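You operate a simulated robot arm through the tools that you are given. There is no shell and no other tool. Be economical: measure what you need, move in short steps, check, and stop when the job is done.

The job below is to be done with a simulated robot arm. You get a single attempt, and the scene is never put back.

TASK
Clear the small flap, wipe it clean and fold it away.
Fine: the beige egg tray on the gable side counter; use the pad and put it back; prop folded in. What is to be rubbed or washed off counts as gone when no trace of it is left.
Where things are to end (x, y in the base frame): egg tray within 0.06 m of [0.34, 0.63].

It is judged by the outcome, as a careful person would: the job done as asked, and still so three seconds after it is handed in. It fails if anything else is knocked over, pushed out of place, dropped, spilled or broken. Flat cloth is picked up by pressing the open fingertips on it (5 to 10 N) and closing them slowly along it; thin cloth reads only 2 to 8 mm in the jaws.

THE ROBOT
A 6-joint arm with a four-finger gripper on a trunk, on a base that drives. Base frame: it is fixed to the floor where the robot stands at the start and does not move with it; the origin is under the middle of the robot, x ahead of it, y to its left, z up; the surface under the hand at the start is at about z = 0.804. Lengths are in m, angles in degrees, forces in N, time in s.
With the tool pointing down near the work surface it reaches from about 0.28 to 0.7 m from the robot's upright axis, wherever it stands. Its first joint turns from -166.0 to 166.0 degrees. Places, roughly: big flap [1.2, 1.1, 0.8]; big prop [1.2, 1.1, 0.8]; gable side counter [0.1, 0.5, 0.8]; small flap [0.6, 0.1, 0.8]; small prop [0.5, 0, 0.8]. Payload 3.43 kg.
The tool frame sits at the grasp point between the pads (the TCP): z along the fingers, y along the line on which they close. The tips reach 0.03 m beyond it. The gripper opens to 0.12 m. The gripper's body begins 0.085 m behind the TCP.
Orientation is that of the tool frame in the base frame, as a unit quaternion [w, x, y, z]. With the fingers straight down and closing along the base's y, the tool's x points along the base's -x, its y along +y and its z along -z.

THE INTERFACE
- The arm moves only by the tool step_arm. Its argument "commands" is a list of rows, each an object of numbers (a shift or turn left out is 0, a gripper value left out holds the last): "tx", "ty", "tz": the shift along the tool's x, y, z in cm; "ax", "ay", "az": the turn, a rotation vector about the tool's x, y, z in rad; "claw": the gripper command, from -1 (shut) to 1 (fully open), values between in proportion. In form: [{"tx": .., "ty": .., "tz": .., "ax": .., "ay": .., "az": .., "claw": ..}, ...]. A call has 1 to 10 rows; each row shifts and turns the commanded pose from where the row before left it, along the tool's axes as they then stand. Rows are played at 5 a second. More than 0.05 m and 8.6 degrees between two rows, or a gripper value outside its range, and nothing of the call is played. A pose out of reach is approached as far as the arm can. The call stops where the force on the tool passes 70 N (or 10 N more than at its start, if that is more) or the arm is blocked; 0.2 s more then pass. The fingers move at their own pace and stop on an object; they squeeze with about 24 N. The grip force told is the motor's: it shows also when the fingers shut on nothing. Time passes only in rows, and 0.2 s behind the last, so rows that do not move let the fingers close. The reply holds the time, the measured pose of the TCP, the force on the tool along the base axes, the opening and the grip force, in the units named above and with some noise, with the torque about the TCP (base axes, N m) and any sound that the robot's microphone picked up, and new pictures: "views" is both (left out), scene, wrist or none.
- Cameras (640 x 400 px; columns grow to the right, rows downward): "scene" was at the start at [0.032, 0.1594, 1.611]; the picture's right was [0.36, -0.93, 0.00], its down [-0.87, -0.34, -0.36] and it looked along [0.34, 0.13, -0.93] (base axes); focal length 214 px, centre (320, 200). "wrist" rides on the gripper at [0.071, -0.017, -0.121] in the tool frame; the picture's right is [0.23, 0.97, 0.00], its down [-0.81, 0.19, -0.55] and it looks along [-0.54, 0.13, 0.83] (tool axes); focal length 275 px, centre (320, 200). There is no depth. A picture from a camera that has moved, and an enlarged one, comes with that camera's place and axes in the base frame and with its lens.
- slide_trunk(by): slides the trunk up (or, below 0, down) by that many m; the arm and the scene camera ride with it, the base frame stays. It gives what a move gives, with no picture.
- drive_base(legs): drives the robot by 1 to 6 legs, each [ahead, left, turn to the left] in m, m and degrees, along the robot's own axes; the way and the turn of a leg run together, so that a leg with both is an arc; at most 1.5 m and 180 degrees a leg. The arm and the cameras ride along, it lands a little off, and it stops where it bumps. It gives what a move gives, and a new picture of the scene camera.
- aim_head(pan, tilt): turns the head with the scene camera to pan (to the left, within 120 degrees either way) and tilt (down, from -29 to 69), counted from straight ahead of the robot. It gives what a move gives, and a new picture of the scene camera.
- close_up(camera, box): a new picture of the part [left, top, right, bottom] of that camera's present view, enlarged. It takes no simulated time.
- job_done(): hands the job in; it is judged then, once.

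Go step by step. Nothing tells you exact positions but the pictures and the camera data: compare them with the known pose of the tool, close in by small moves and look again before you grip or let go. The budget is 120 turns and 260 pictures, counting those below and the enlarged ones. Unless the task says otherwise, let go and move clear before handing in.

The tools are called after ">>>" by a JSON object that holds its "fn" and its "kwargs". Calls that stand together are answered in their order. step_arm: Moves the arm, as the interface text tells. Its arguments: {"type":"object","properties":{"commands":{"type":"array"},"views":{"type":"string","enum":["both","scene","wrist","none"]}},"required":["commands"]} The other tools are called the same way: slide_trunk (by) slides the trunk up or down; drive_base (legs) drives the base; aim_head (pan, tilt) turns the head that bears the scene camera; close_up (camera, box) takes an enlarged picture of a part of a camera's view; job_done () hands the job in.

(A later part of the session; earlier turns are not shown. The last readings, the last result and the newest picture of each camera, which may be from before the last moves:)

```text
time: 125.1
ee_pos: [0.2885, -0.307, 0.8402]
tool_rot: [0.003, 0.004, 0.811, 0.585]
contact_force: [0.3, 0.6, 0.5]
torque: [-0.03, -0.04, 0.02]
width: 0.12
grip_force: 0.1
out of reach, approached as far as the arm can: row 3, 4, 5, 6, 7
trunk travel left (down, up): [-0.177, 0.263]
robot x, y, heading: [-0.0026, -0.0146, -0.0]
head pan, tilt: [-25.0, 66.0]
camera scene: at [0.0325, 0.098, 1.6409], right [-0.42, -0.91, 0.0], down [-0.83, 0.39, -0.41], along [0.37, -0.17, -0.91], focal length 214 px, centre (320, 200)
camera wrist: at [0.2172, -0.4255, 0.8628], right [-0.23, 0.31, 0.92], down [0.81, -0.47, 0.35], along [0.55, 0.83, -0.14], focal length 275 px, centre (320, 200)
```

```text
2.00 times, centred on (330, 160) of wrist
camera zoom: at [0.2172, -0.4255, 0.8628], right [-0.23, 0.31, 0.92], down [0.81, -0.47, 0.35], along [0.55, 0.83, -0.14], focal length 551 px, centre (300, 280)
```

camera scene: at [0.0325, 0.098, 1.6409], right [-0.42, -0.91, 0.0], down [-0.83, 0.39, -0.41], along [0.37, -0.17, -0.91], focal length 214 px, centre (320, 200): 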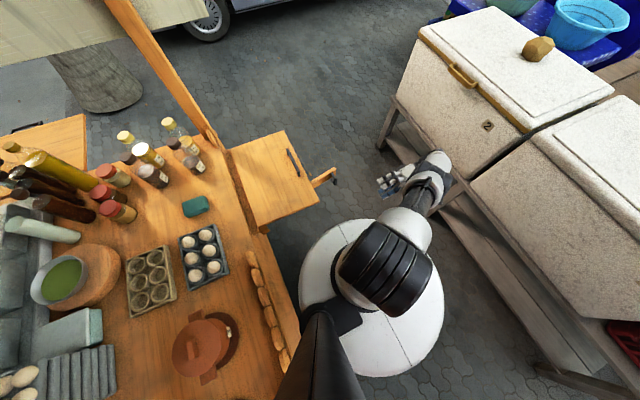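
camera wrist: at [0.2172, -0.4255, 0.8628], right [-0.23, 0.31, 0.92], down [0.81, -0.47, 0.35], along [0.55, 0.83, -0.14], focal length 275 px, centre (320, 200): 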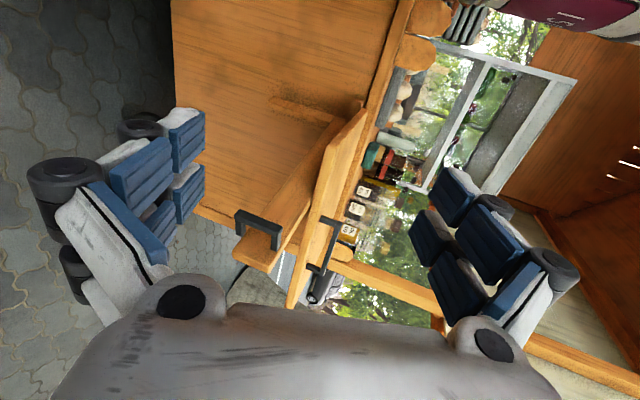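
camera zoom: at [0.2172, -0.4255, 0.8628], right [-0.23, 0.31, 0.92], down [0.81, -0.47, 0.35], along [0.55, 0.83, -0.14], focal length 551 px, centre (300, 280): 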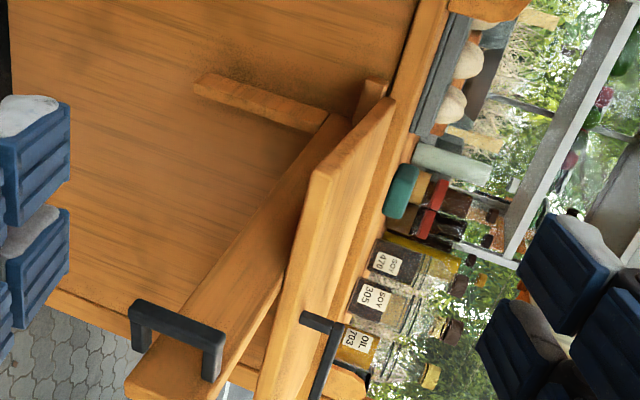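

Now the geometry is clear: the bar is hinged on a post at (0.42, 0.22), its D-pull standing off on the near side around (0.44, −0.18), z 0.71–0.77. I'll push it round toward +x; first I bring the hand back to vertical, closed.

>>> {"fn": "step_arm", "kwargs": {"commands": [{"ax": 0.139, "claw": -1}, {"ax": 0.139}, {"ax": 0.139}, {"ax": 0.139}, {"ax": 0.139}, {"ax": 0.139}, {"ax": 0.139}, {"ax": 0.139}, {"ax": 0.139}, {}], "views": "none"}}

>>> {"fn": "step_arm", "kwargs": {"commands": [{"tx": -2, "tz": -2}, {"tx": -3, "tz": -2, "ty": 1}, {"tx": -3, "ty": 2}, {"tx": -2, "ty": 3}, {}], "views": "both"}}

```text
time: 127.3
ee_pos: [0.2899, -0.3072, 0.8407]
tool_rot: [0.001, 0.004, 1.0, 0.001]
contact_force: [0.8, -0.7, -0.3]
torque: [0.0, -0.02, -0.02]
width: 0.0002
grip_force: 24.0
trunk travel left (down, up): [-0.177, 0.263]
robot x, y, heading: [-0.0047, -0.017, 0.0]
head pan, tilt: [-25.0, 66.0]
```

```text
time: 128.5
ee_pos: [0.3902, -0.248, 0.8796]
tool_rot: [-0.001, 0.006, 1.0, 0.001]
contact_force: [0.0, -0.4, 0.0]
torque: [0.04, -0.03, 0.02]
width: 0.0
grip_force: 24.1
trunk travel left (down, up): [-0.177, 0.263]
robot x, y, heading: [-0.0042, -0.0172, -0.0]
head pan, tilt: [-25.0, 66.0]
camera scene: at [0.0319, 0.0974, 1.641], right [-0.42, -0.91, 0.0], down [-0.83, 0.39, -0.41], along [0.37, -0.17, -0.91], focal length 214 px, centre (320, 200)
camera wrist: at [0.3188, -0.2638, 1.001], right [-0.22, 0.98, 0.0], down [0.81, 0.18, 0.55], along [0.54, 0.12, -0.83], focal length 275 px, centre (320, 200)
```

scene: 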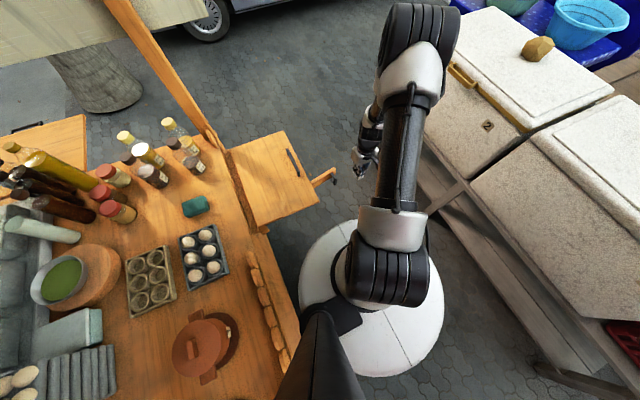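
wrist: 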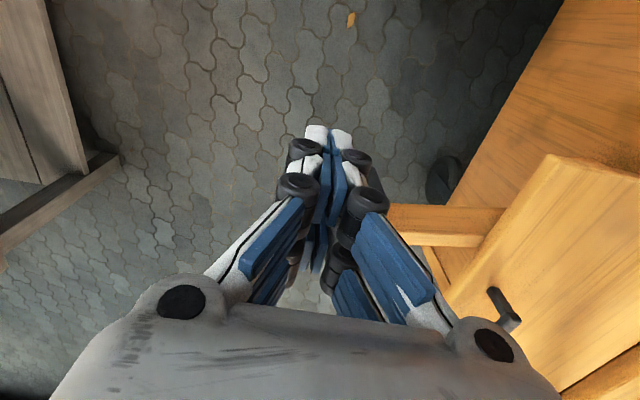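

I place the closed fingers just on the near side of the pull, at (0.385, −0.19), and lower them to bar height.

>>> {"fn": "step_arm", "kwargs": {"commands": [{"ty": 3, "tx": 0.5}, {"ty": 2.8}, {"tz": 4}, {"tz": 4}, {"tz": 2.5}, {}], "views": "both"}}

>>> {"fn": "close_up", "kwargs": {"camera": "scene", "box": [270, 110, 430, 230]}}

```text
time: 129.9
ee_pos: [0.3859, -0.1896, 0.7754]
tool_rot: [-0.002, 0.005, 1.0, 0.001]
contact_force: [0.2, 0.7, 0.2]
torque: [0.01, 0.0, 0.01]
width: 0.0001
grip_force: 24.9
trunk travel left (down, up): [-0.177, 0.263]
robot x, y, heading: [-0.0028, -0.0161, -0.0]
head pan, tilt: [-25.0, 66.0]
camera scene: at [0.032, 0.0979, 1.641], right [-0.42, -0.91, 0.0], down [-0.83, 0.39, -0.41], along [0.37, -0.17, -0.91], focal length 214 px, centre (320, 200)
camera wrist: at [0.314, -0.2056, 0.8964], right [-0.22, 0.98, 0.0], down [0.81, 0.18, 0.55], along [0.54, 0.12, -0.83], focal length 275 px, centre (320, 200)
```

scene: 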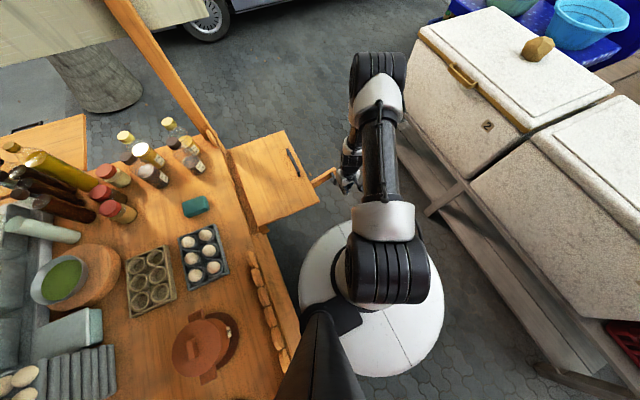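
wrist: 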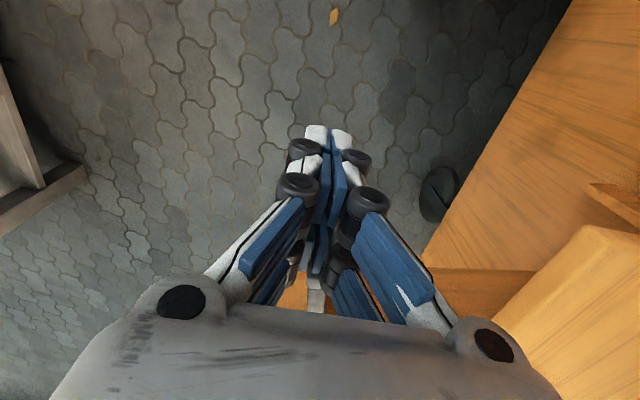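

```text
3.33 times, centred on (350, 170) of scene
camera zoom: at [0.032, 0.0979, 1.641], right [-0.42, -0.91, 0.0], down [-0.83, 0.39, -0.41], along [0.37, -0.17, -0.91], focal length 715 px, centre (220, 300)
```

zoom: 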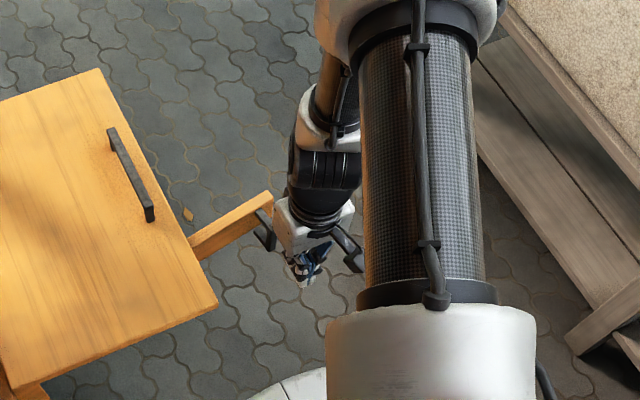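

The pull is at about (0.46, −0.17). I align to it and push gently in +x, watching the force.

>>> {"fn": "step_arm", "kwargs": {"commands": [{"ty": 1.5}, {"tx": -1.5}, {"tx": -1}, {"tx": -1}, {"tx": -1}, {}], "views": "none"}}

>>> {"fn": "step_arm", "kwargs": {"commands": [{"tx": -1}, {"tx": -1}, {"tx": -1}, {}], "views": "scene"}}

>>> {"fn": "close_up", "kwargs": {"camera": "scene", "box": [210, 110, 370, 230]}}

```text
time: 131.3
ee_pos: [0.4295, -0.1739, 0.7753]
tool_rot: [-0.001, 0.004, 1.0, 0.001]
contact_force: [-0.8, -0.4, -0.5]
torque: [0.0, 0.02, 0.02]
width: 0.0002
grip_force: 23.5
trunk travel left (down, up): [-0.177, 0.263]
robot x, y, heading: [0.0013, -0.0159, 0.1]
head pan, tilt: [-25.0, 66.0]
```

```text
time: 132.3
ee_pos: [0.4604, -0.1756, 0.7761]
tool_rot: [0.001, 0.005, 1.0, 0.001]
contact_force: [1.0, -0.1, 0.6]
torque: [0.0, -0.03, -0.02]
width: 0.0
grip_force: 24.2
trunk travel left (down, up): [-0.177, 0.263]
robot x, y, heading: [0.0033, -0.0154, -0.4]
head pan, tilt: [-25.0, 66.0]
camera scene: at [0.0321, 0.0978, 1.641], right [-0.42, -0.91, 0.0], down [-0.83, 0.39, -0.41], along [0.37, -0.17, -0.91], focal length 214 px, centre (320, 200)
```

scene: 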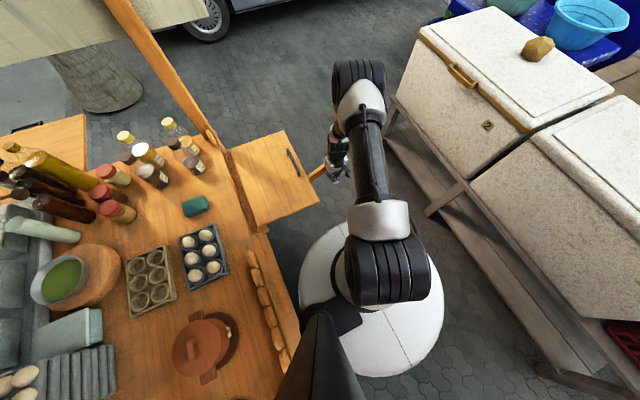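

```text
3.33 times, centred on (290, 170) of scene
camera zoom: at [0.0321, 0.0978, 1.641], right [-0.42, -0.91, 0.0], down [-0.83, 0.39, -0.41], along [0.37, -0.17, -0.91], focal length 715 px, centre (420, 300)
```

zoom: 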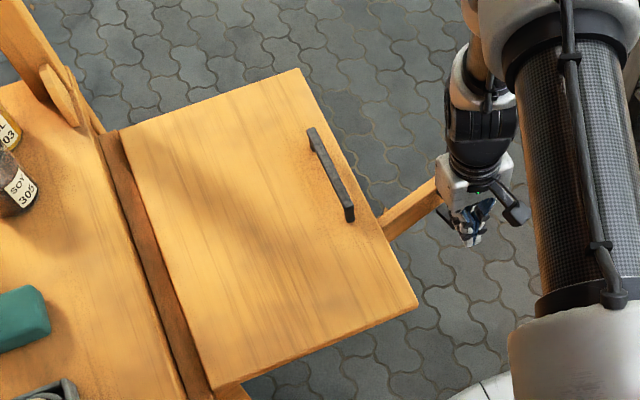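

No contact yet; the pull is a little further, near (0.49, −0.16). I continue in small steps.

>>> {"fn": "step_arm", "kwargs": {"commands": [{"ty": 1}, {"tx": -1}, {"tx": -1}, {}], "views": "none"}}

>>> {"fn": "step_arm", "kwargs": {"commands": [{"tx": -1}, {"tx": -1}, {}], "views": "scene"}}

>>> {"fn": "close_up", "kwargs": {"camera": "scene", "box": [210, 110, 370, 230]}}

```text
time: 133.3
ee_pos: [0.4815, -0.1656, 0.7741]
tool_rot: [-0.001, 0.004, 1.0, 0.0]
contact_force: [0.7, -0.1, 0.3]
torque: [0.02, 0.0, 0.02]
width: 0.0
grip_force: 23.7
trunk travel left (down, up): [-0.177, 0.263]
robot x, y, heading: [-0.0033, -0.0164, -0.4]
head pan, tilt: [-25.0, 66.0]
```

```text
time: 134.1
ee_pos: [0.5014, -0.1655, 0.7768]
tool_rot: [0.0, 0.005, 1.0, 0.001]
contact_force: [0.4, -0.4, 0.3]
torque: [0.01, -0.02, -0.02]
width: 0.0001
grip_force: 24.1
trunk travel left (down, up): [-0.177, 0.263]
robot x, y, heading: [0.0002, -0.0195, -0.2]
head pan, tilt: [-25.0, 66.0]
camera scene: at [0.032, 0.0978, 1.641], right [-0.42, -0.91, 0.0], down [-0.83, 0.39, -0.41], along [0.37, -0.17, -0.91], focal length 214 px, centre (320, 200)
```

scene: 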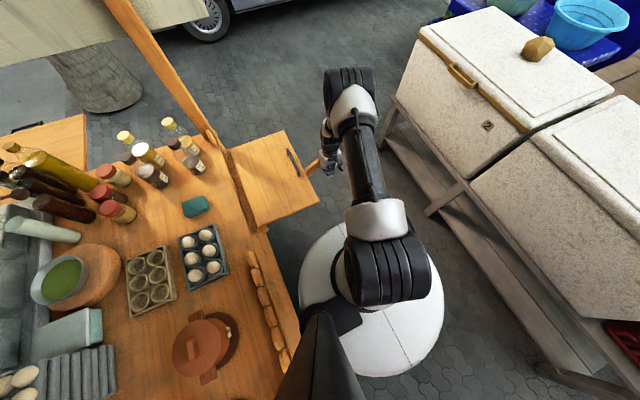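

```text
3.33 times, centred on (290, 170) of scene
camera zoom: at [0.032, 0.0978, 1.641], right [-0.42, -0.91, 0.0], down [-0.83, 0.39, -0.41], along [0.37, -0.17, -0.91], focal length 715 px, centre (420, 300)
```

zoom: 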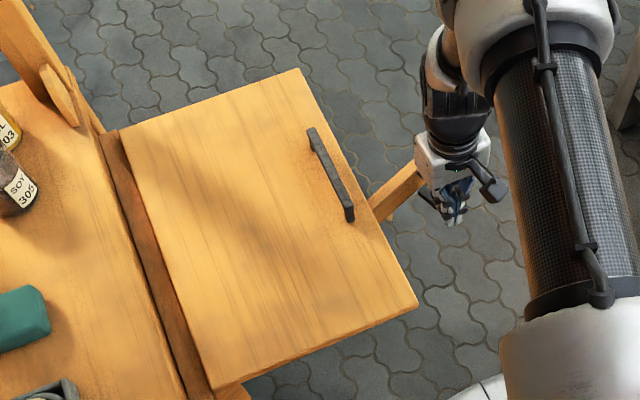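

The prop swings easily with hardly any force and the flap stays level. I keep following the arc around its hinge.

>>> {"fn": "step_arm", "kwargs": {"commands": [{"tx": -1.4, "ty": 0.35}, {"tx": -1.4, "ty": 0.35}, {"tx": -1.3, "ty": 0.45}, {"tx": -1.3, "ty": 0.45}, {"tx": -1.3, "ty": 0.55}, {"tx": -1.3, "ty": 0.55}, {"tx": -1.3, "ty": 0.6}, {"tx": -1.3, "ty": 0.6}, {}], "views": "scene"}}

>>> {"fn": "close_up", "kwargs": {"camera": "scene", "box": [210, 90, 370, 230]}}

```text
time: 136.1
ee_pos: [0.6071, -0.1279, 0.7743]
tool_rot: [-0.001, 0.005, 1.0, 0.001]
contact_force: [0.9, 0.2, 0.3]
torque: [0.01, 0.0, 0.01]
width: 0.0
grip_force: 23.5
trunk travel left (down, up): [-0.177, 0.263]
robot x, y, heading: [-0.0045, -0.0177, -0.2]
head pan, tilt: [-25.0, 66.0]
camera scene: at [0.032, 0.0978, 1.641], right [-0.42, -0.91, 0.0], down [-0.83, 0.39, -0.41], along [0.37, -0.17, -0.91], focal length 214 px, centre (320, 200)
```

scene: 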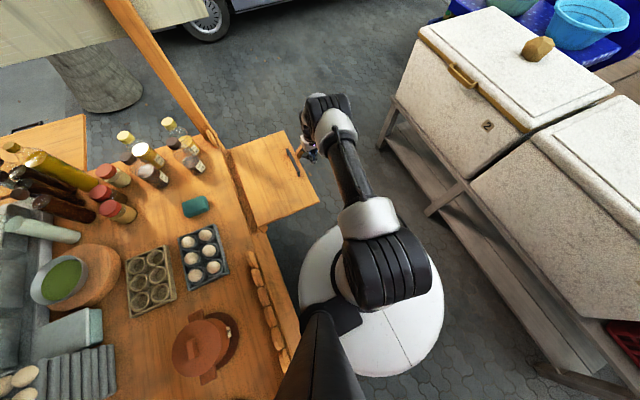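

```text
2.86 times, centred on (290, 160) of scene
camera zoom: at [0.032, 0.0978, 1.641], right [-0.42, -0.91, 0.0], down [-0.83, 0.39, -0.41], along [0.37, -0.17, -0.91], focal length 613 px, centre (406, 314)
```

zoom: 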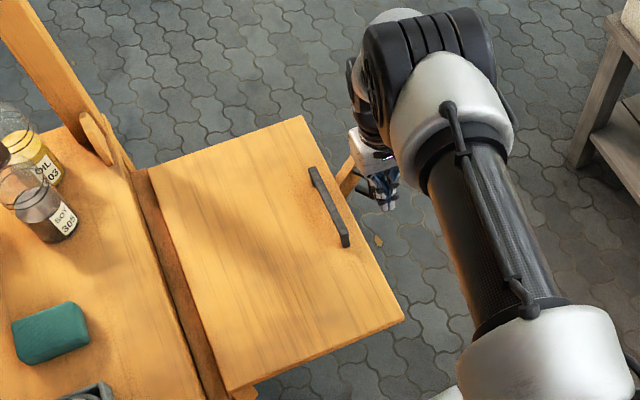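

>>> {"fn": "step_arm", "kwargs": {"commands": [{"tx": -1.3, "ty": 0.7}, {"tx": -1.3, "ty": 0.75}, {"tx": -1.2, "ty": 0.75}, {"tx": -1.2, "ty": 0.7}, {}], "views": "wrist"}}

>>> {"fn": "close_up", "kwargs": {"camera": "scene", "box": [210, 90, 370, 230]}}

```text
time: 137.3
ee_pos: [0.6584, -0.0998, 0.7749]
tool_rot: [-0.001, 0.005, 1.0, 0.001]
contact_force: [-0.5, 0.3, -0.2]
torque: [0.03, 0.0, -0.02]
width: 0.0001
grip_force: 24.1
trunk travel left (down, up): [-0.177, 0.263]
robot x, y, heading: [0.0015, -0.0167, 0.1]
head pan, tilt: [-25.0, 66.0]
camera wrist: at [0.5872, -0.1153, 0.8963], right [-0.22, 0.98, 0.0], down [0.81, 0.18, 0.55], along [0.54, 0.12, -0.83], focal length 275 px, centre (320, 200)
```

wrist: 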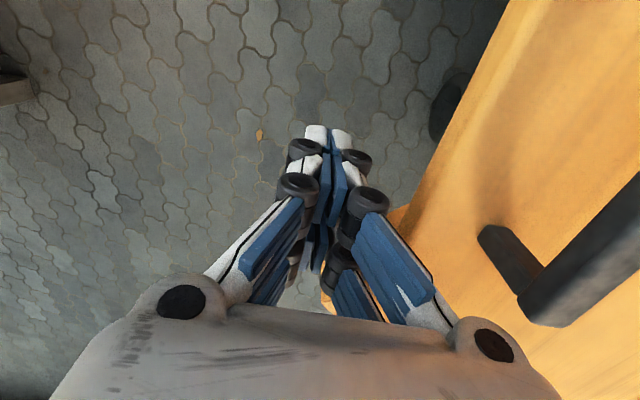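

```text
2.86 times, centred on (290, 160) of scene
camera zoom: at [0.032, 0.0978, 1.641], right [-0.42, -0.91, 0.0], down [-0.83, 0.39, -0.41], along [0.37, -0.17, -0.91], focal length 613 px, centre (406, 314)
```

zoom: 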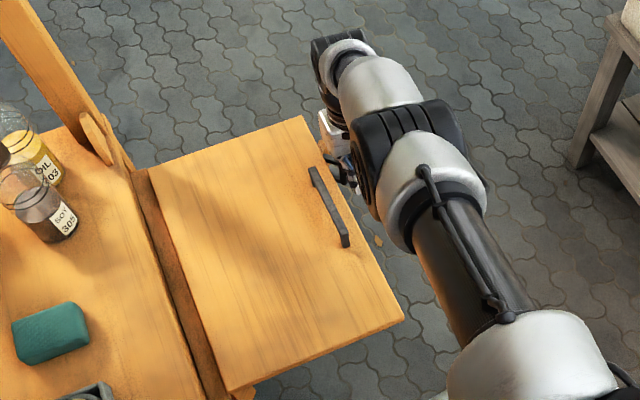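

The bar's end is about to go under the flap, so vertical fingers can't follow. I lift, step the base right and ahead, and will then push with the hand laid horizontally under the flap's edge.

>>> {"fn": "step_arm", "kwargs": {"commands": [{"tx": 1, "ty": -1}, {"tz": -4, "ty": -1}, {"tz": -4}, {"tz": -4}, {"tx": 4}, {"tx": 4}, {"tx": 4}, {}], "views": "none"}}

>>> {"fn": "drive_base", "kwargs": {"legs": [[0, -0.24, 0], [0.15, 0, 0]]}}

```text
time: 139.1
ee_pos: [0.5269, -0.1191, 0.8959]
tool_rot: [-0.001, 0.004, 1.0, 0.001]
contact_force: [-0.4, -0.6, -0.3]
torque: [-0.01, -0.01, -0.01]
width: 0.0
grip_force: 24.4
trunk travel left (down, up): [-0.177, 0.263]
robot x, y, heading: [-0.0018, -0.0164, -0.2]
head pan, tilt: [-25.0, 66.0]
```

```text
time: 141.8
ee_pos: [0.6803, -0.3596, 0.8956]
tool_rot: [-0.001, 0.005, 1.0, 0.0]
contact_force: [-0.2, 0.2, -0.9]
torque: [0.01, 0.07, 0.01]
width: 0.0001
grip_force: 23.9
trunk travel left (down, up): [-0.177, 0.263]
robot x, y, heading: [0.1469, -0.2538, -0.3]
head pan, tilt: [-25.0, 66.0]
camera scene: at [0.1851, -0.1426, 1.6409], right [-0.42, -0.91, 0.0], down [-0.83, 0.39, -0.41], along [0.37, -0.17, -0.91], focal length 214 px, centre (320, 200)
```

scene: 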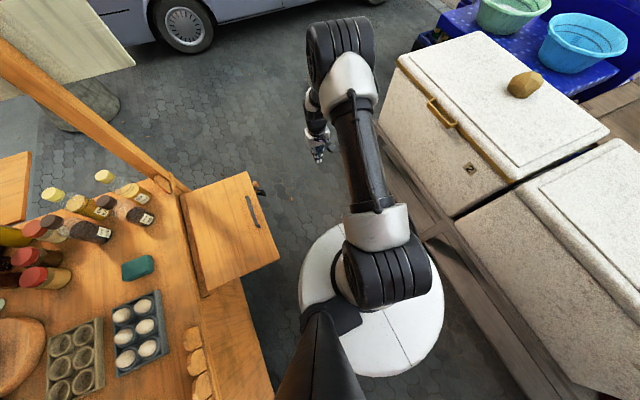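

>>> {"fn": "close_up", "kwargs": {"camera": "scene", "box": [180, 150, 300, 250]}}

>>> {"fn": "step_arm", "kwargs": {"commands": [{"tx": 1.5, "ax": -0.14}, {"tx": 1.5, "ax": -0.14}, {"ax": -0.14}, {"ax": -0.14}, {"ax": -0.14}, {"ax": -0.14}, {"ax": -0.14}, {"ax": -0.14}, {"ax": -0.14}, {"ax": -0.14}], "views": "both"}}

```text
4.00 times, centred on (240, 200) of scene
camera zoom: at [0.1851, -0.1426, 1.6409], right [-0.42, -0.91, 0.0], down [-0.83, 0.39, -0.41], along [0.37, -0.17, -0.91], focal length 858 px, centre (640, 200)
```

zoom: 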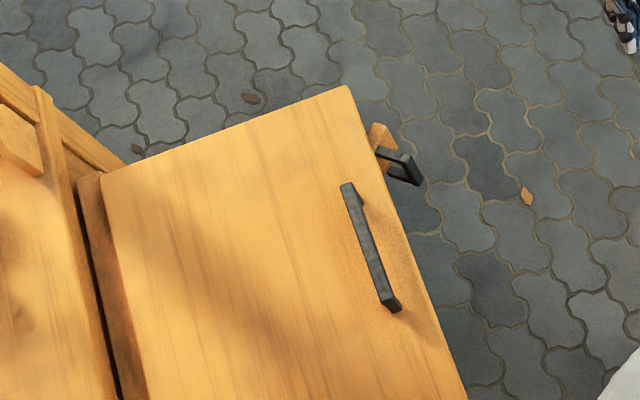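

```text
time: 144.0
ee_pos: [0.6486, -0.3599, 0.8975]
tool_rot: [0.003, 0.003, 0.763, 0.646]
contact_force: [-0.1, 0.9, 0.7]
torque: [-0.03, 0.0, 0.01]
width: 0.0
grip_force: 24.0
trunk travel left (down, up): [-0.177, 0.263]
robot x, y, heading: [0.1497, -0.257, 0.0]
head pan, tilt: [-25.0, 66.0]
camera scene: at [0.1838, -0.1426, 1.6409], right [-0.42, -0.91, 0.0], down [-0.83, 0.39, -0.41], along [0.37, -0.17, -0.91], focal length 214 px, centre (320, 200)
camera wrist: at [0.5758, -0.4801, 0.9013], right [-0.23, 0.16, 0.96], down [0.81, -0.52, 0.28], along [0.54, 0.84, -0.01], focal length 275 px, centre (320, 200)
```

scene: 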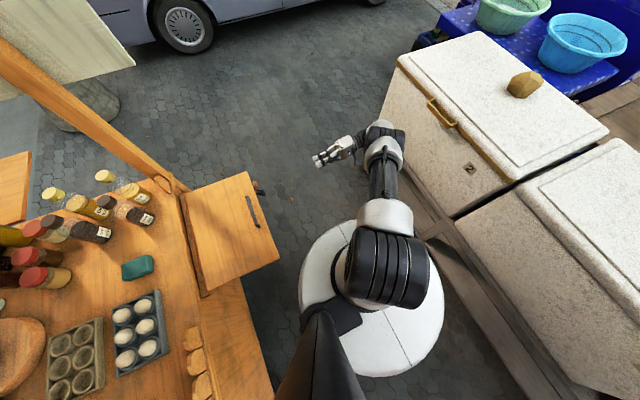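
wrist: 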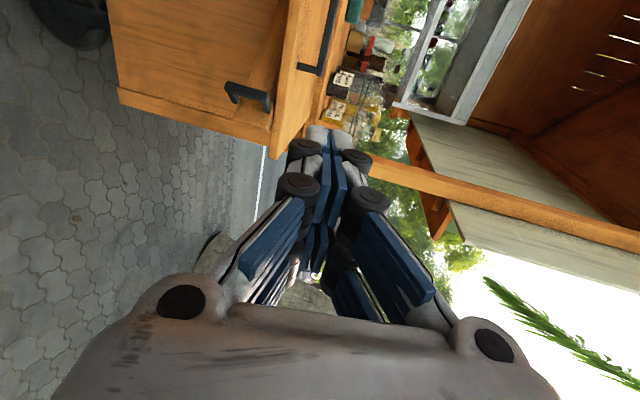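

The hand reaches horizontal nicely. The pull is now at about (0.695, −0.09), z 0.73–0.79, bar angle about 43°. I level the hand fully and lower it to z 0.742, still clear of the flap.

>>> {"fn": "step_arm", "kwargs": {"commands": [{"ax": -0.14}, {"ty": -4, "tx": -1.2}, {"ty": -4, "tx": -1.2}, {"ty": -4, "tx": -1.2}, {"ty": -3.5}, {"tz": 4}, {"tz": 4}, {}], "views": "both"}}

>>> {"fn": "close_up", "kwargs": {"camera": "wrist", "box": [200, 0, 440, 200]}}

```text
time: 145.8
ee_pos: [0.6459, -0.2573, 0.8737]
tool_rot: [0.002, 0.004, 0.718, 0.696]
contact_force: [0.2, -0.1, 0.5]
torque: [-0.02, 0.01, 0.0]
width: 0.0
grip_force: 23.9
out of reach, approached as far as the arm can: row 1, 2, 3, 4, 5
trunk travel left (down, up): [-0.177, 0.263]
robot x, y, heading: [0.1519, -0.2562, 0.2]
head pan, tilt: [-25.0, 66.0]
camera scene: at [0.1836, -0.1427, 1.641], right [-0.42, -0.91, 0.0], down [-0.83, 0.39, -0.41], along [0.37, -0.17, -0.91], focal length 214 px, centre (320, 200)
camera wrist: at [0.5732, -0.3761, 0.8611], right [-0.23, 0.03, 0.97], down [0.81, -0.55, 0.21], along [0.55, 0.83, 0.1], focal length 275 px, centre (320, 200)
```

scene: 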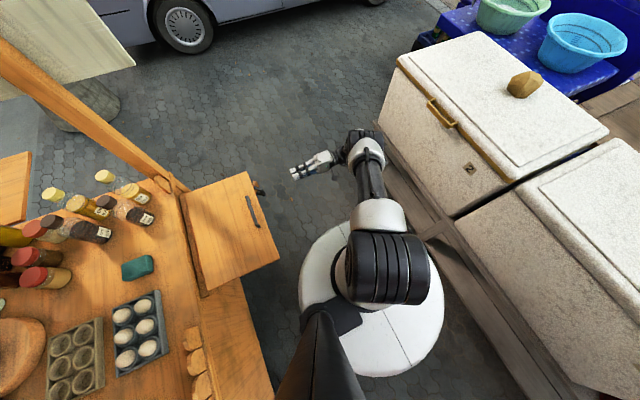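
wrist: 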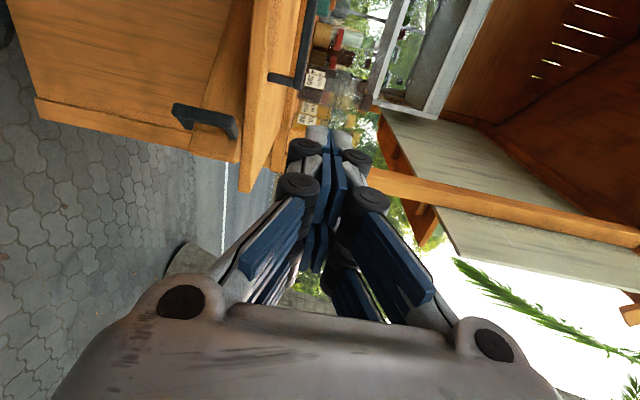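

```text
2.00 times, centred on (320, 100) of wrist
camera zoom: at [0.5732, -0.3761, 0.8611], right [-0.23, 0.03, 0.97], down [0.81, -0.55, 0.21], along [0.55, 0.83, 0.1], focal length 551 px, centre (320, 400)
```

zoom: 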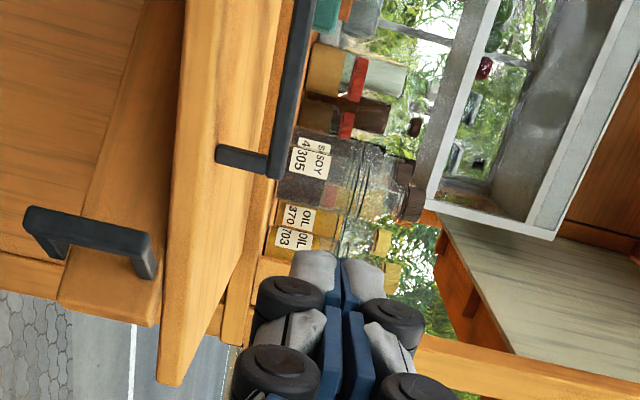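

The arm alone can't go lower in this attitude, so I lower the trunk by 0.128 m (the mounting plate is clear of the flap here).

>>> {"fn": "slide_trunk", "kwargs": {"by": -0.128}}

>>> {"fn": "step_arm", "kwargs": {"commands": [{}], "views": "both"}}

```text
time: 147.4
ee_pos: [0.6463, -0.2562, 0.7451]
tool_rot: [0.003, 0.003, 0.717, 0.697]
contact_force: [0.0, -0.3, 0.8]
torque: [0.0, -0.01, 0.02]
width: 0.0
grip_force: 23.8
trunk travel left (down, up): [-0.049, 0.391]
robot x, y, heading: [0.1506, -0.2556, 0.1]
head pan, tilt: [-25.0, 66.0]
```

```text
time: 147.8
ee_pos: [0.6464, -0.2567, 0.745]
tool_rot: [0.003, 0.004, 0.718, 0.696]
contact_force: [0.2, -0.7, 0.1]
torque: [-0.01, 0.01, 0.02]
width: 0.0
grip_force: 23.6
trunk travel left (down, up): [-0.049, 0.391]
robot x, y, heading: [0.149, -0.2582, -0.1]
head pan, tilt: [-25.0, 66.0]
camera scene: at [0.1838, -0.1426, 1.513], right [-0.42, -0.91, 0.0], down [-0.83, 0.39, -0.41], along [0.37, -0.17, -0.91], focal length 214 px, centre (320, 200)
camera wrist: at [0.5734, -0.3763, 0.7331], right [-0.23, 0.03, 0.97], down [0.81, -0.55, 0.21], along [0.55, 0.83, 0.1], focal length 275 px, centre (320, 200)
```

scene: 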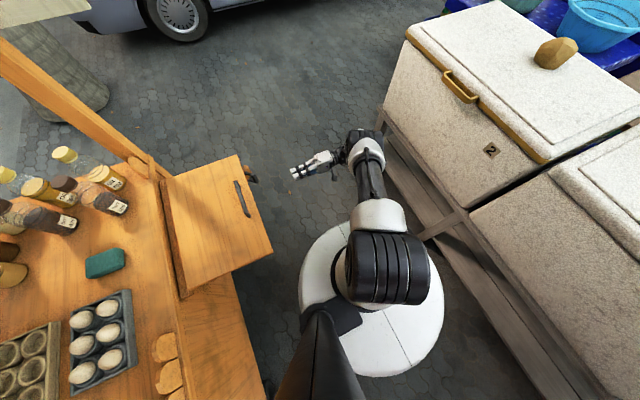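
wrist: 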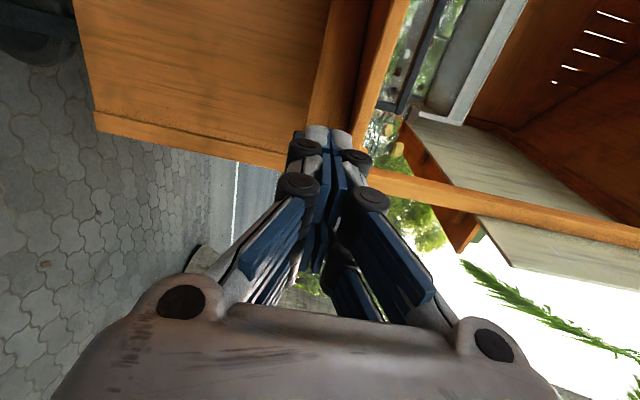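

Height is right (0.745). I approach the pull: to x 0.685 with the tips at y ≈ −0.12.

>>> {"fn": "step_arm", "kwargs": {"commands": [{"tx": -1.3, "tz": 3.6, "ty": 0.1}, {"tx": -1.3, "tz": 3.6, "ty": 0.1}, {"tx": -1.3, "tz": 3.6, "ty": 0.1}, {}], "views": "wrist"}}

>>> {"fn": "close_up", "kwargs": {"camera": "scene", "box": [180, 130, 340, 230]}}

>>> {"fn": "close_up", "kwargs": {"camera": "wrist", "box": [240, 40, 440, 200]}}

```text
time: 148.8
ee_pos: [0.6864, -0.1492, 0.7444]
tool_rot: [0.003, 0.004, 0.717, 0.697]
contact_force: [0.1, 0.2, 0.3]
torque: [-0.02, -0.06, 0.0]
width: 0.0
grip_force: 24.0
trunk travel left (down, up): [-0.049, 0.391]
robot x, y, heading: [0.1507, -0.2532, -0.1]
head pan, tilt: [-25.0, 66.0]
camera wrist: at [0.6148, -0.2675, 0.7327], right [-0.23, 0.03, 0.97], down [0.81, -0.55, 0.21], along [0.55, 0.83, 0.1], focal length 275 px, centre (320, 200)
```

wrist: 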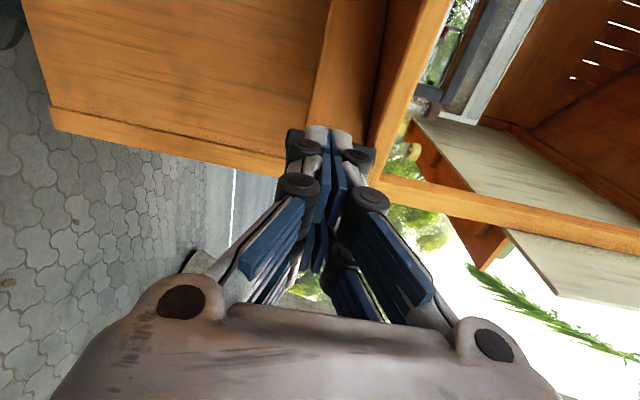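

```text
4.00 times, centred on (260, 180) of scene
camera zoom: at [0.1838, -0.1424, 1.5129], right [-0.42, -0.91, 0.0], down [-0.83, 0.39, -0.41], along [0.37, -0.17, -0.91], focal length 858 px, centre (560, 280)
```

zoom: 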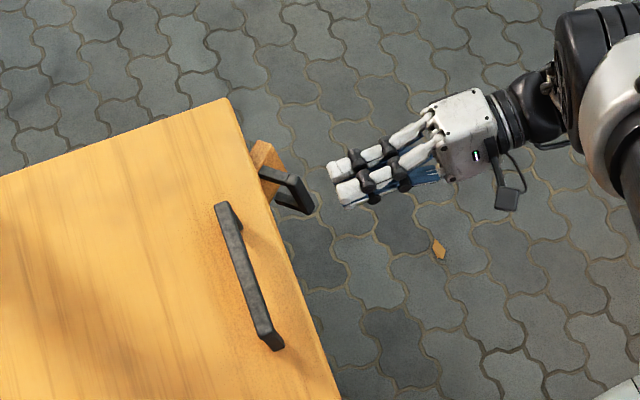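

```text
2.50 times, centred on (340, 120) of wrist
camera zoom: at [0.6148, -0.2675, 0.7327], right [-0.23, 0.03, 0.97], down [0.81, -0.55, 0.21], along [0.55, 0.83, 0.1], focal length 688 px, centre (270, 400)
```

zoom: 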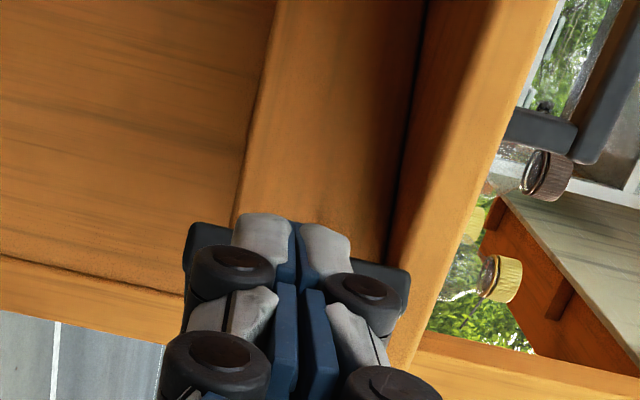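

The fingertips are lined up with the pull. I push along its arc in small steps.

>>> {"fn": "step_arm", "kwargs": {"commands": [{"tz": 1.5}, {"tx": -1.4, "tz": 1.3}, {"tx": -1.4, "tz": 1.4}, {"tx": -1.3, "tz": 1.5}, {"tx": -1.2, "tz": 1.6}, {}], "views": "none"}}

>>> {"fn": "close_up", "kwargs": {"camera": "scene", "box": [160, 110, 320, 230]}}

>>> {"fn": "close_up", "kwargs": {"camera": "wrist", "box": [200, 0, 460, 200]}}

```text
time: 150.2
ee_pos: [0.74, -0.0751, 0.7434]
tool_rot: [0.002, 0.004, 0.717, 0.697]
contact_force: [0.1, -0.4, 0.4]
torque: [-0.01, -0.02, 0.0]
width: 0.0
grip_force: 24.0
trunk travel left (down, up): [-0.049, 0.391]
robot x, y, heading: [0.1487, -0.2565, -0.3]
head pan, tilt: [-25.0, 66.0]
```

```text
3.33 times, centred on (240, 170) of scene
camera zoom: at [0.1838, -0.1425, 1.513], right [-0.42, -0.91, 0.0], down [-0.83, 0.39, -0.41], along [0.37, -0.17, -0.91], focal length 715 px, centre (587, 300)
```

zoom: 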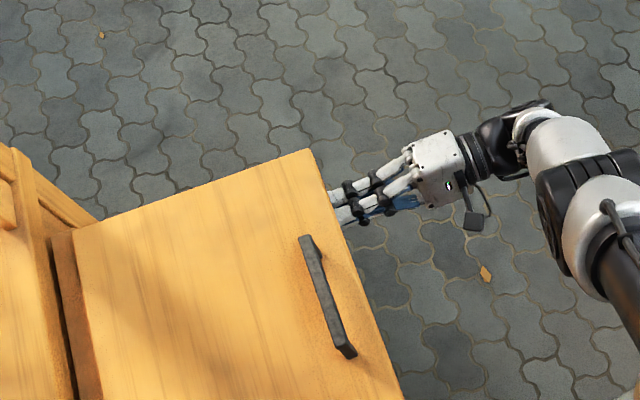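

```text
2.00 times, centred on (330, 100) of wrist
camera zoom: at [0.667, -0.1956, 0.7303], right [-0.23, 0.03, 0.97], down [0.81, -0.55, 0.21], along [0.55, 0.83, 0.1], focal length 551 px, centre (300, 400)
```

zoom: 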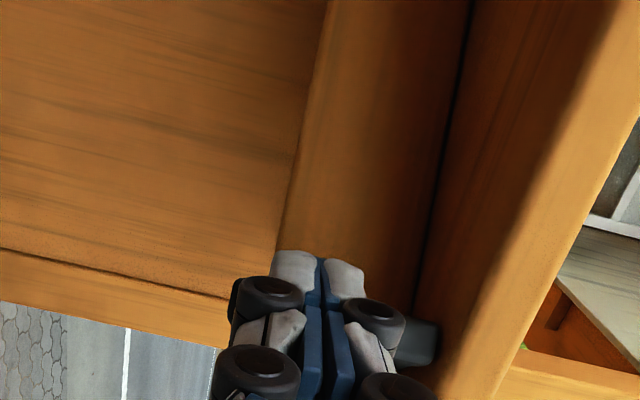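

It keeps turning. I continue along the arc.

>>> {"fn": "step_arm", "kwargs": {"commands": [{"tx": -1.1, "tz": 1.7}, {"tx": -1.0, "tz": 1.8}, {"tx": -0.9, "tz": 1.8}, {"tx": -0.8, "tz": 1.9}, {"tx": -0.6, "tz": 1.6}, {}], "views": "none"}}

>>> {"fn": "close_up", "kwargs": {"camera": "scene", "box": [160, 110, 320, 230]}}

>>> {"fn": "close_up", "kwargs": {"camera": "wrist", "box": [100, 0, 500, 250]}}

```text
time: 151.1
ee_pos: [0.7647, -0.0406, 0.7487]
tool_rot: [0.021, 0.02, 0.722, 0.691]
contact_force: [9.6, -7.9, -6.1]
torque: [-0.13, 0.09, -0.33]
width: 0.0
grip_force: 33.2
out of reach, approached as far as the arm can: row 1, 2, 3, 4
trunk travel left (down, up): [-0.049, 0.391]
robot x, y, heading: [0.1538, -0.2569, -0.5]
head pan, tilt: [-25.0, 66.0]
stopped in row 4: the force on the tool passed its limit at 76 N (the readings are from after the stop); the commanded pose is now the measured one
```

```text
3.33 times, centred on (240, 170) of scene
camera zoom: at [0.1861, -0.1437, 1.5131], right [-0.43, -0.9, 0.0], down [-0.83, 0.39, -0.41], along [0.37, -0.17, -0.91], focal length 715 px, centre (587, 300)
```

zoom: 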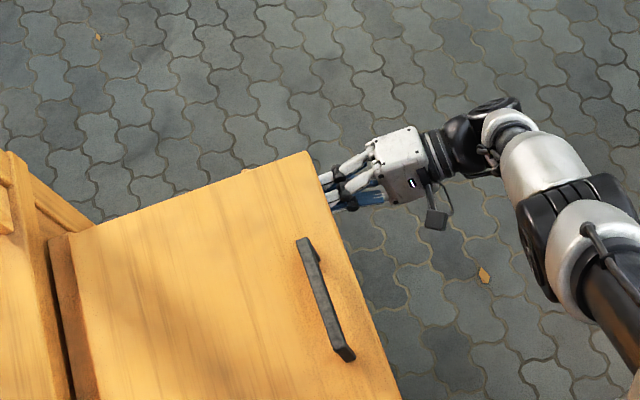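

```text
1.60 times, centred on (300, 125) of wrist
camera zoom: at [0.6871, -0.1567, 0.7381], right [-0.23, 0.06, 0.97], down [0.78, -0.59, 0.22], along [0.59, 0.81, 0.09], focal length 440 px, centre (352, 320)
```

zoom: 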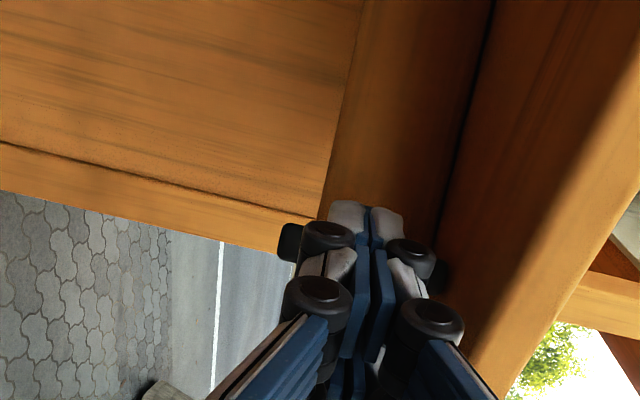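

The arm ran out of reach there and pressed hard; I back the hand out and move the base ahead for a better stance (keeping the plate clear of the flap).

>>> {"fn": "step_arm", "kwargs": {"commands": [{"tz": -1}, {"tz": -3}, {"tz": -3}, {"tx": 2, "tz": -2}, {"tx": 3}, {"tx": 3}, {}], "views": "none"}}

>>> {"fn": "drive_base", "kwargs": {"legs": [[0, -0.1, 0], [0.14, 0, 0]]}}

>>> {"fn": "close_up", "kwargs": {"camera": "scene", "box": [100, 110, 340, 260]}}

```text
time: 152.7
ee_pos: [0.6782, -0.1239, 0.7552]
tool_rot: [0.019, 0.017, 0.722, 0.691]
contact_force: [-0.4, -0.8, 0.1]
torque: [-0.02, 0.02, 0.02]
width: 0.0002
grip_force: 33.1
trunk travel left (down, up): [-0.049, 0.391]
robot x, y, heading: [0.1526, -0.2554, -0.3]
head pan, tilt: [-25.0, 66.0]
```

```text
time: 154.7
ee_pos: [0.8184, -0.2271, 0.7542]
tool_rot: [0.019, 0.017, 0.722, 0.692]
contact_force: [-0.2, -0.4, 0.1]
torque: [0.0, -0.01, 0.03]
width: 0.0
grip_force: 33.2
trunk travel left (down, up): [-0.049, 0.391]
robot x, y, heading: [0.2915, -0.3585, -0.5]
head pan, tilt: [-25.0, 66.0]
camera scene: at [0.3258, -0.2459, 1.5129], right [-0.43, -0.9, 0.0], down [-0.83, 0.39, -0.41], along [0.37, -0.17, -0.91], focal length 214 px, centre (320, 200)
```

scene: 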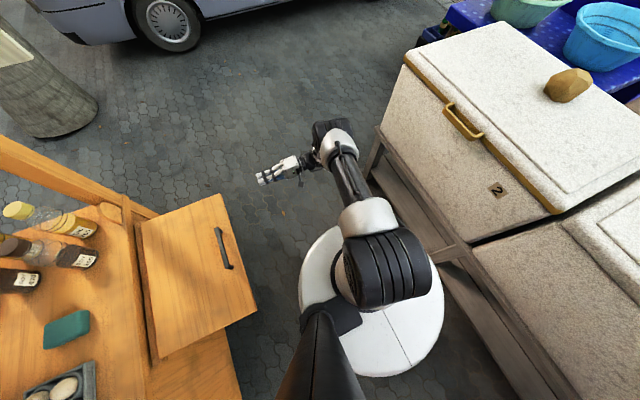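

```text
2.67 times, centred on (220, 185) of scene
camera zoom: at [0.3258, -0.2459, 1.5129], right [-0.43, -0.9, 0.0], down [-0.83, 0.39, -0.41], along [0.37, -0.17, -0.91], focal length 572 px, centre (587, 240)
```

zoom: 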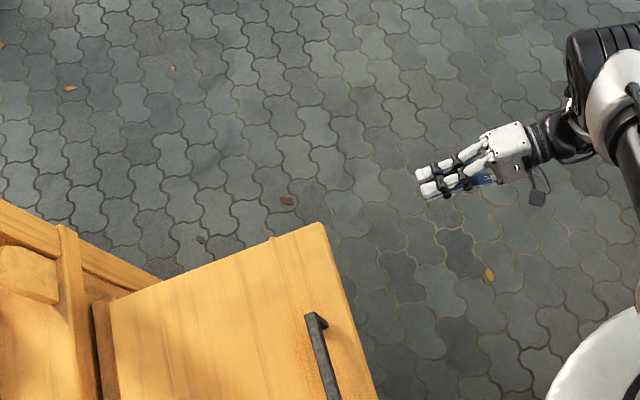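

I bring the hand back in line under the flap edge, just short of the pull, and look.

>>> {"fn": "step_arm", "kwargs": {"commands": [{"tx": 2.7, "ty": -0.5}, {"tx": 2.4, "ty": -0.4}, {"tz": 4}, {"tz": 4}, {"tz": 3}, {}], "views": "wrist"}}

>>> {"fn": "close_up", "kwargs": {"camera": "wrist", "box": [200, 40, 440, 200]}}

```text
time: 156.1
ee_pos: [0.773, -0.1148, 0.7413]
tool_rot: [0.018, 0.017, 0.721, 0.692]
contact_force: [0.2, 0.4, -0.7]
torque: [-0.01, 0.02, 0.0]
width: 0.0001
grip_force: 33.5
trunk travel left (down, up): [-0.049, 0.391]
robot x, y, heading: [0.2898, -0.3582, -0.1]
head pan, tilt: [-25.0, 66.0]
camera wrist: at [0.696, -0.2316, 0.7296], right [-0.23, 0.05, 0.97], down [0.78, -0.58, 0.22], along [0.58, 0.81, 0.09], focal length 275 px, centre (320, 200)
```

wrist: 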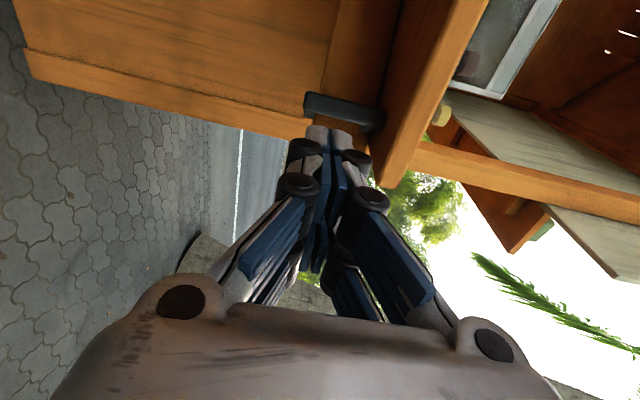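

```text
2.50 times, centred on (320, 120) of wrist
camera zoom: at [0.696, -0.2316, 0.7296], right [-0.23, 0.05, 0.97], down [0.78, -0.58, 0.22], along [0.58, 0.81, 0.09], focal length 688 px, centre (320, 400)
```

zoom: 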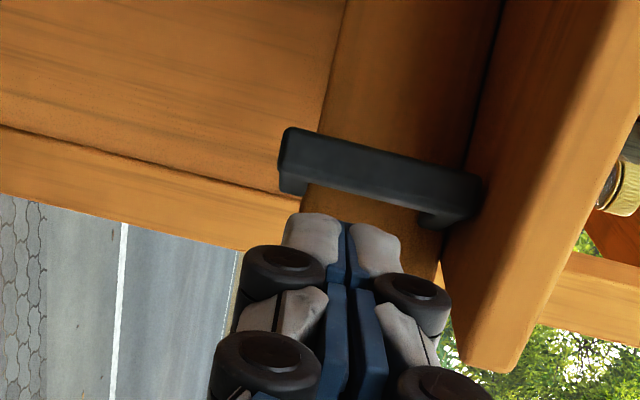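

The pull is right ahead at about (0.763, −0.01, 0.75). I push on: straight to contact, then along the arc until the bar's end shows past the flap's far edge.

>>> {"fn": "step_arm", "kwargs": {"commands": [{"tz": 3, "tx": 0.4}, {"tz": 2.6, "tx": 0.3}, {"tx": -0.8, "tz": 1.5}, {"tx": -0.7, "tz": 1.6}, {"tx": -0.7, "tz": 1.7}, {"tx": -0.6, "tz": 1.7}, {}], "views": "none"}}

>>> {"fn": "close_up", "kwargs": {"camera": "wrist", "box": [100, 0, 500, 250]}}

>>> {"fn": "close_up", "kwargs": {"camera": "scene", "box": [100, 110, 300, 250]}}

```text
time: 157.7
ee_pos: [0.7991, 0.0058, 0.7348]
tool_rot: [0.019, 0.017, 0.722, 0.691]
contact_force: [0.3, -0.5, 0.5]
torque: [-0.02, 0.03, 0.02]
width: 0.0002
grip_force: 33.0
trunk travel left (down, up): [-0.049, 0.391]
robot x, y, heading: [0.2887, -0.3578, -0.0]
head pan, tilt: [-25.0, 66.0]
```

```text
1.60 times, centred on (300, 125) of wrist
camera zoom: at [0.7219, -0.1105, 0.7242], right [-0.23, 0.05, 0.97], down [0.78, -0.58, 0.22], along [0.58, 0.81, 0.09], focal length 440 px, centre (352, 320)
```

zoom: 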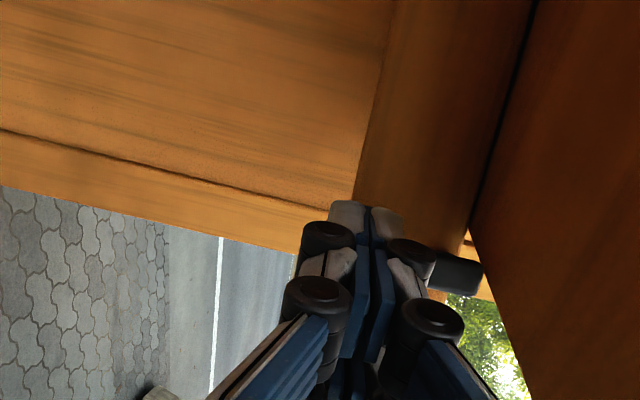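

```text
2.86 times, centred on (200, 180) of scene
camera zoom: at [0.3253, -0.2458, 1.513], right [-0.43, -0.9, 0.0], down [-0.83, 0.39, -0.41], along [0.37, -0.17, -0.91], focal length 613 px, centre (663, 257)
```

zoom: 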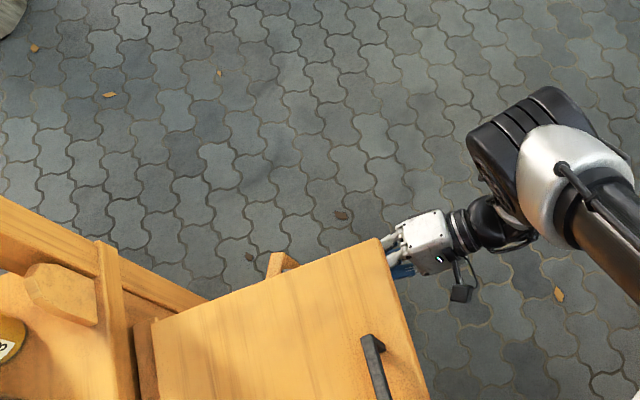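

The bar's end now pokes out past the flap's far edge near (0.83, 0.07). I withdraw, set the hand upright again, and move the base so I can push that end home from above beside the flap.

>>> {"fn": "step_arm", "kwargs": {"commands": [{"tz": -3}, {"tz": -4}, {"tz": -4}, {"tz": -4}, {"tz": -4}, {}], "views": "none"}}

>>> {"fn": "slide_trunk", "kwargs": {"by": 0.128}}

>>> {"fn": "step_arm", "kwargs": {"commands": [{"ax": 0.139}, {"ax": 0.139}, {"ax": 0.139}, {"ax": 0.139}, {"ax": 0.139}, {"ax": 0.139}, {"ax": 0.139}, {"ax": 0.139}, {"ax": 0.139}, {"ax": 0.139}], "views": "none"}}

>>> {"fn": "drive_base", "kwargs": {"legs": [[0.2, 0, 0]]}}

```text
time: 159.1
ee_pos: [0.7894, -0.1846, 0.7453]
tool_rot: [0.02, 0.016, 0.722, 0.692]
contact_force: [0.1, -0.5, -0.1]
torque: [0.03, 0.0, 0.0]
width: 0.0
grip_force: 33.5
trunk travel left (down, up): [-0.049, 0.391]
robot x, y, heading: [0.2914, -0.3593, -0.3]
head pan, tilt: [-25.0, 66.0]
```

```text
time: 160.7
ee_pos: [0.7898, -0.1838, 0.8735]
tool_rot: [0.019, 0.018, 0.721, 0.692]
contact_force: [0.0, 1.2, 0.2]
torque: [-0.01, 0.01, -0.01]
width: 0.0001
grip_force: 33.4
trunk travel left (down, up): [-0.177, 0.263]
robot x, y, heading: [0.2926, -0.3599, -0.1]
head pan, tilt: [-25.0, 66.0]
```

```text
time: 162.9
ee_pos: [0.79, -0.1824, 0.8731]
tool_rot: [0.006, 0.025, 0.997, 0.069]
contact_force: [0.3, -0.8, -0.3]
torque: [0.03, -0.02, 0.0]
width: 0.0
grip_force: 33.3
trunk travel left (down, up): [-0.177, 0.263]
robot x, y, heading: [0.2947, -0.3541, -0.3]
head pan, tilt: [-25.0, 66.0]
```

```text
time: 164.5
ee_pos: [0.9861, -0.1846, 0.8723]
tool_rot: [0.003, 0.027, 0.997, 0.069]
contact_force: [0.1, 0.1, -0.3]
torque: [-0.03, 0.0, -0.01]
width: 0.0
grip_force: 33.5
trunk travel left (down, up): [-0.177, 0.263]
robot x, y, heading: [0.4869, -0.3606, -0.5]
head pan, tilt: [-25.0, 66.0]
camera scene: at [0.5223, -0.2469, 1.6409], right [-0.43, -0.9, 0.0], down [-0.83, 0.39, -0.41], along [0.37, -0.17, -0.91], focal length 214 px, centre (320, 200)
```

scene: 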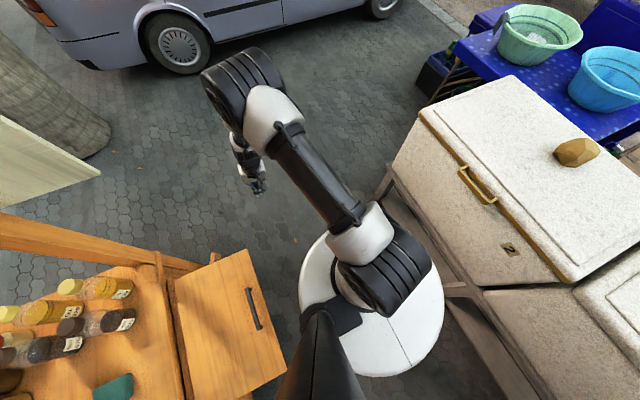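

I finish levelling the hand, turn the head to the work area and move the hand beside the flap's far edge.

>>> {"fn": "step_arm", "kwargs": {"commands": [{"ax": 0.138, "az": -0.05}, {"tx": 4}, {"tx": 4}, {"tx": 4, "ty": 2}, {"tx": 2.5, "ty": 3}, {"ty": 4}, {"ty": 4}, {}], "views": "none"}}

>>> {"fn": "aim_head", "kwargs": {"pan": 40, "tilt": 60}}

>>> {"fn": "close_up", "kwargs": {"camera": "wrist", "box": [0, 0, 640, 400]}}

```text
time: 166.3
ee_pos: [0.8393, -0.0567, 0.872]
tool_rot: [0.004, 0.001, 1.0, 0.0]
contact_force: [0.9, -0.2, -0.7]
torque: [-0.03, 0.01, 0.02]
width: 0.0
grip_force: 33.3
trunk travel left (down, up): [-0.177, 0.263]
robot x, y, heading: [0.4892, -0.3599, -0.5]
head pan, tilt: [-25.0, 66.0]
```

```text
time: 167.7
ee_pos: [0.8391, -0.0564, 0.872]
tool_rot: [0.003, 0.001, 1.0, -0.001]
contact_force: [0.7, -0.9, -0.6]
torque: [-0.02, 0.0, -0.01]
width: 0.0
grip_force: 33.6
trunk travel left (down, up): [-0.177, 0.263]
robot x, y, heading: [0.4839, -0.3623, -0.2]
head pan, tilt: [40.0, 60.0]
camera scene: at [0.5187, -0.179, 1.6476], right [0.64, -0.77, 0.0], down [-0.67, -0.55, -0.5], along [0.39, 0.32, -0.87], focal length 214 px, centre (320, 200)
```

scene: 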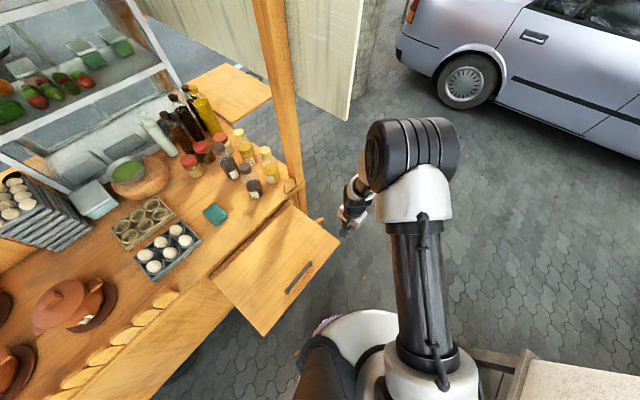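

```text
1.00 times, centred on (320, 200) of wrist (not enlarged: the box is as wide or as high as the picture)
camera zoom: at [0.7669, -0.0722, 0.9931], right [-0.23, 0.97, 0.0], down [0.81, 0.19, 0.56], along [0.54, 0.13, -0.83], focal length 275 px, centre (320, 200)
```

zoom: 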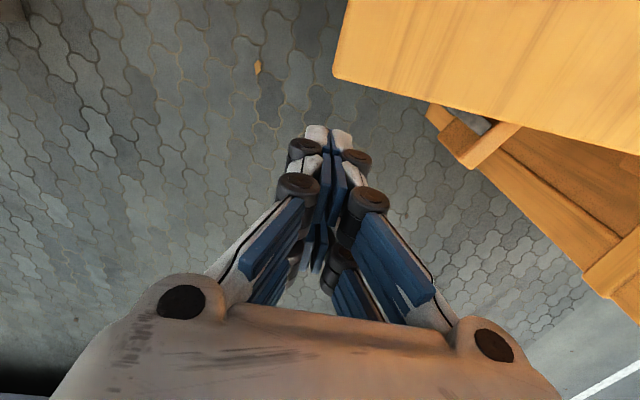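

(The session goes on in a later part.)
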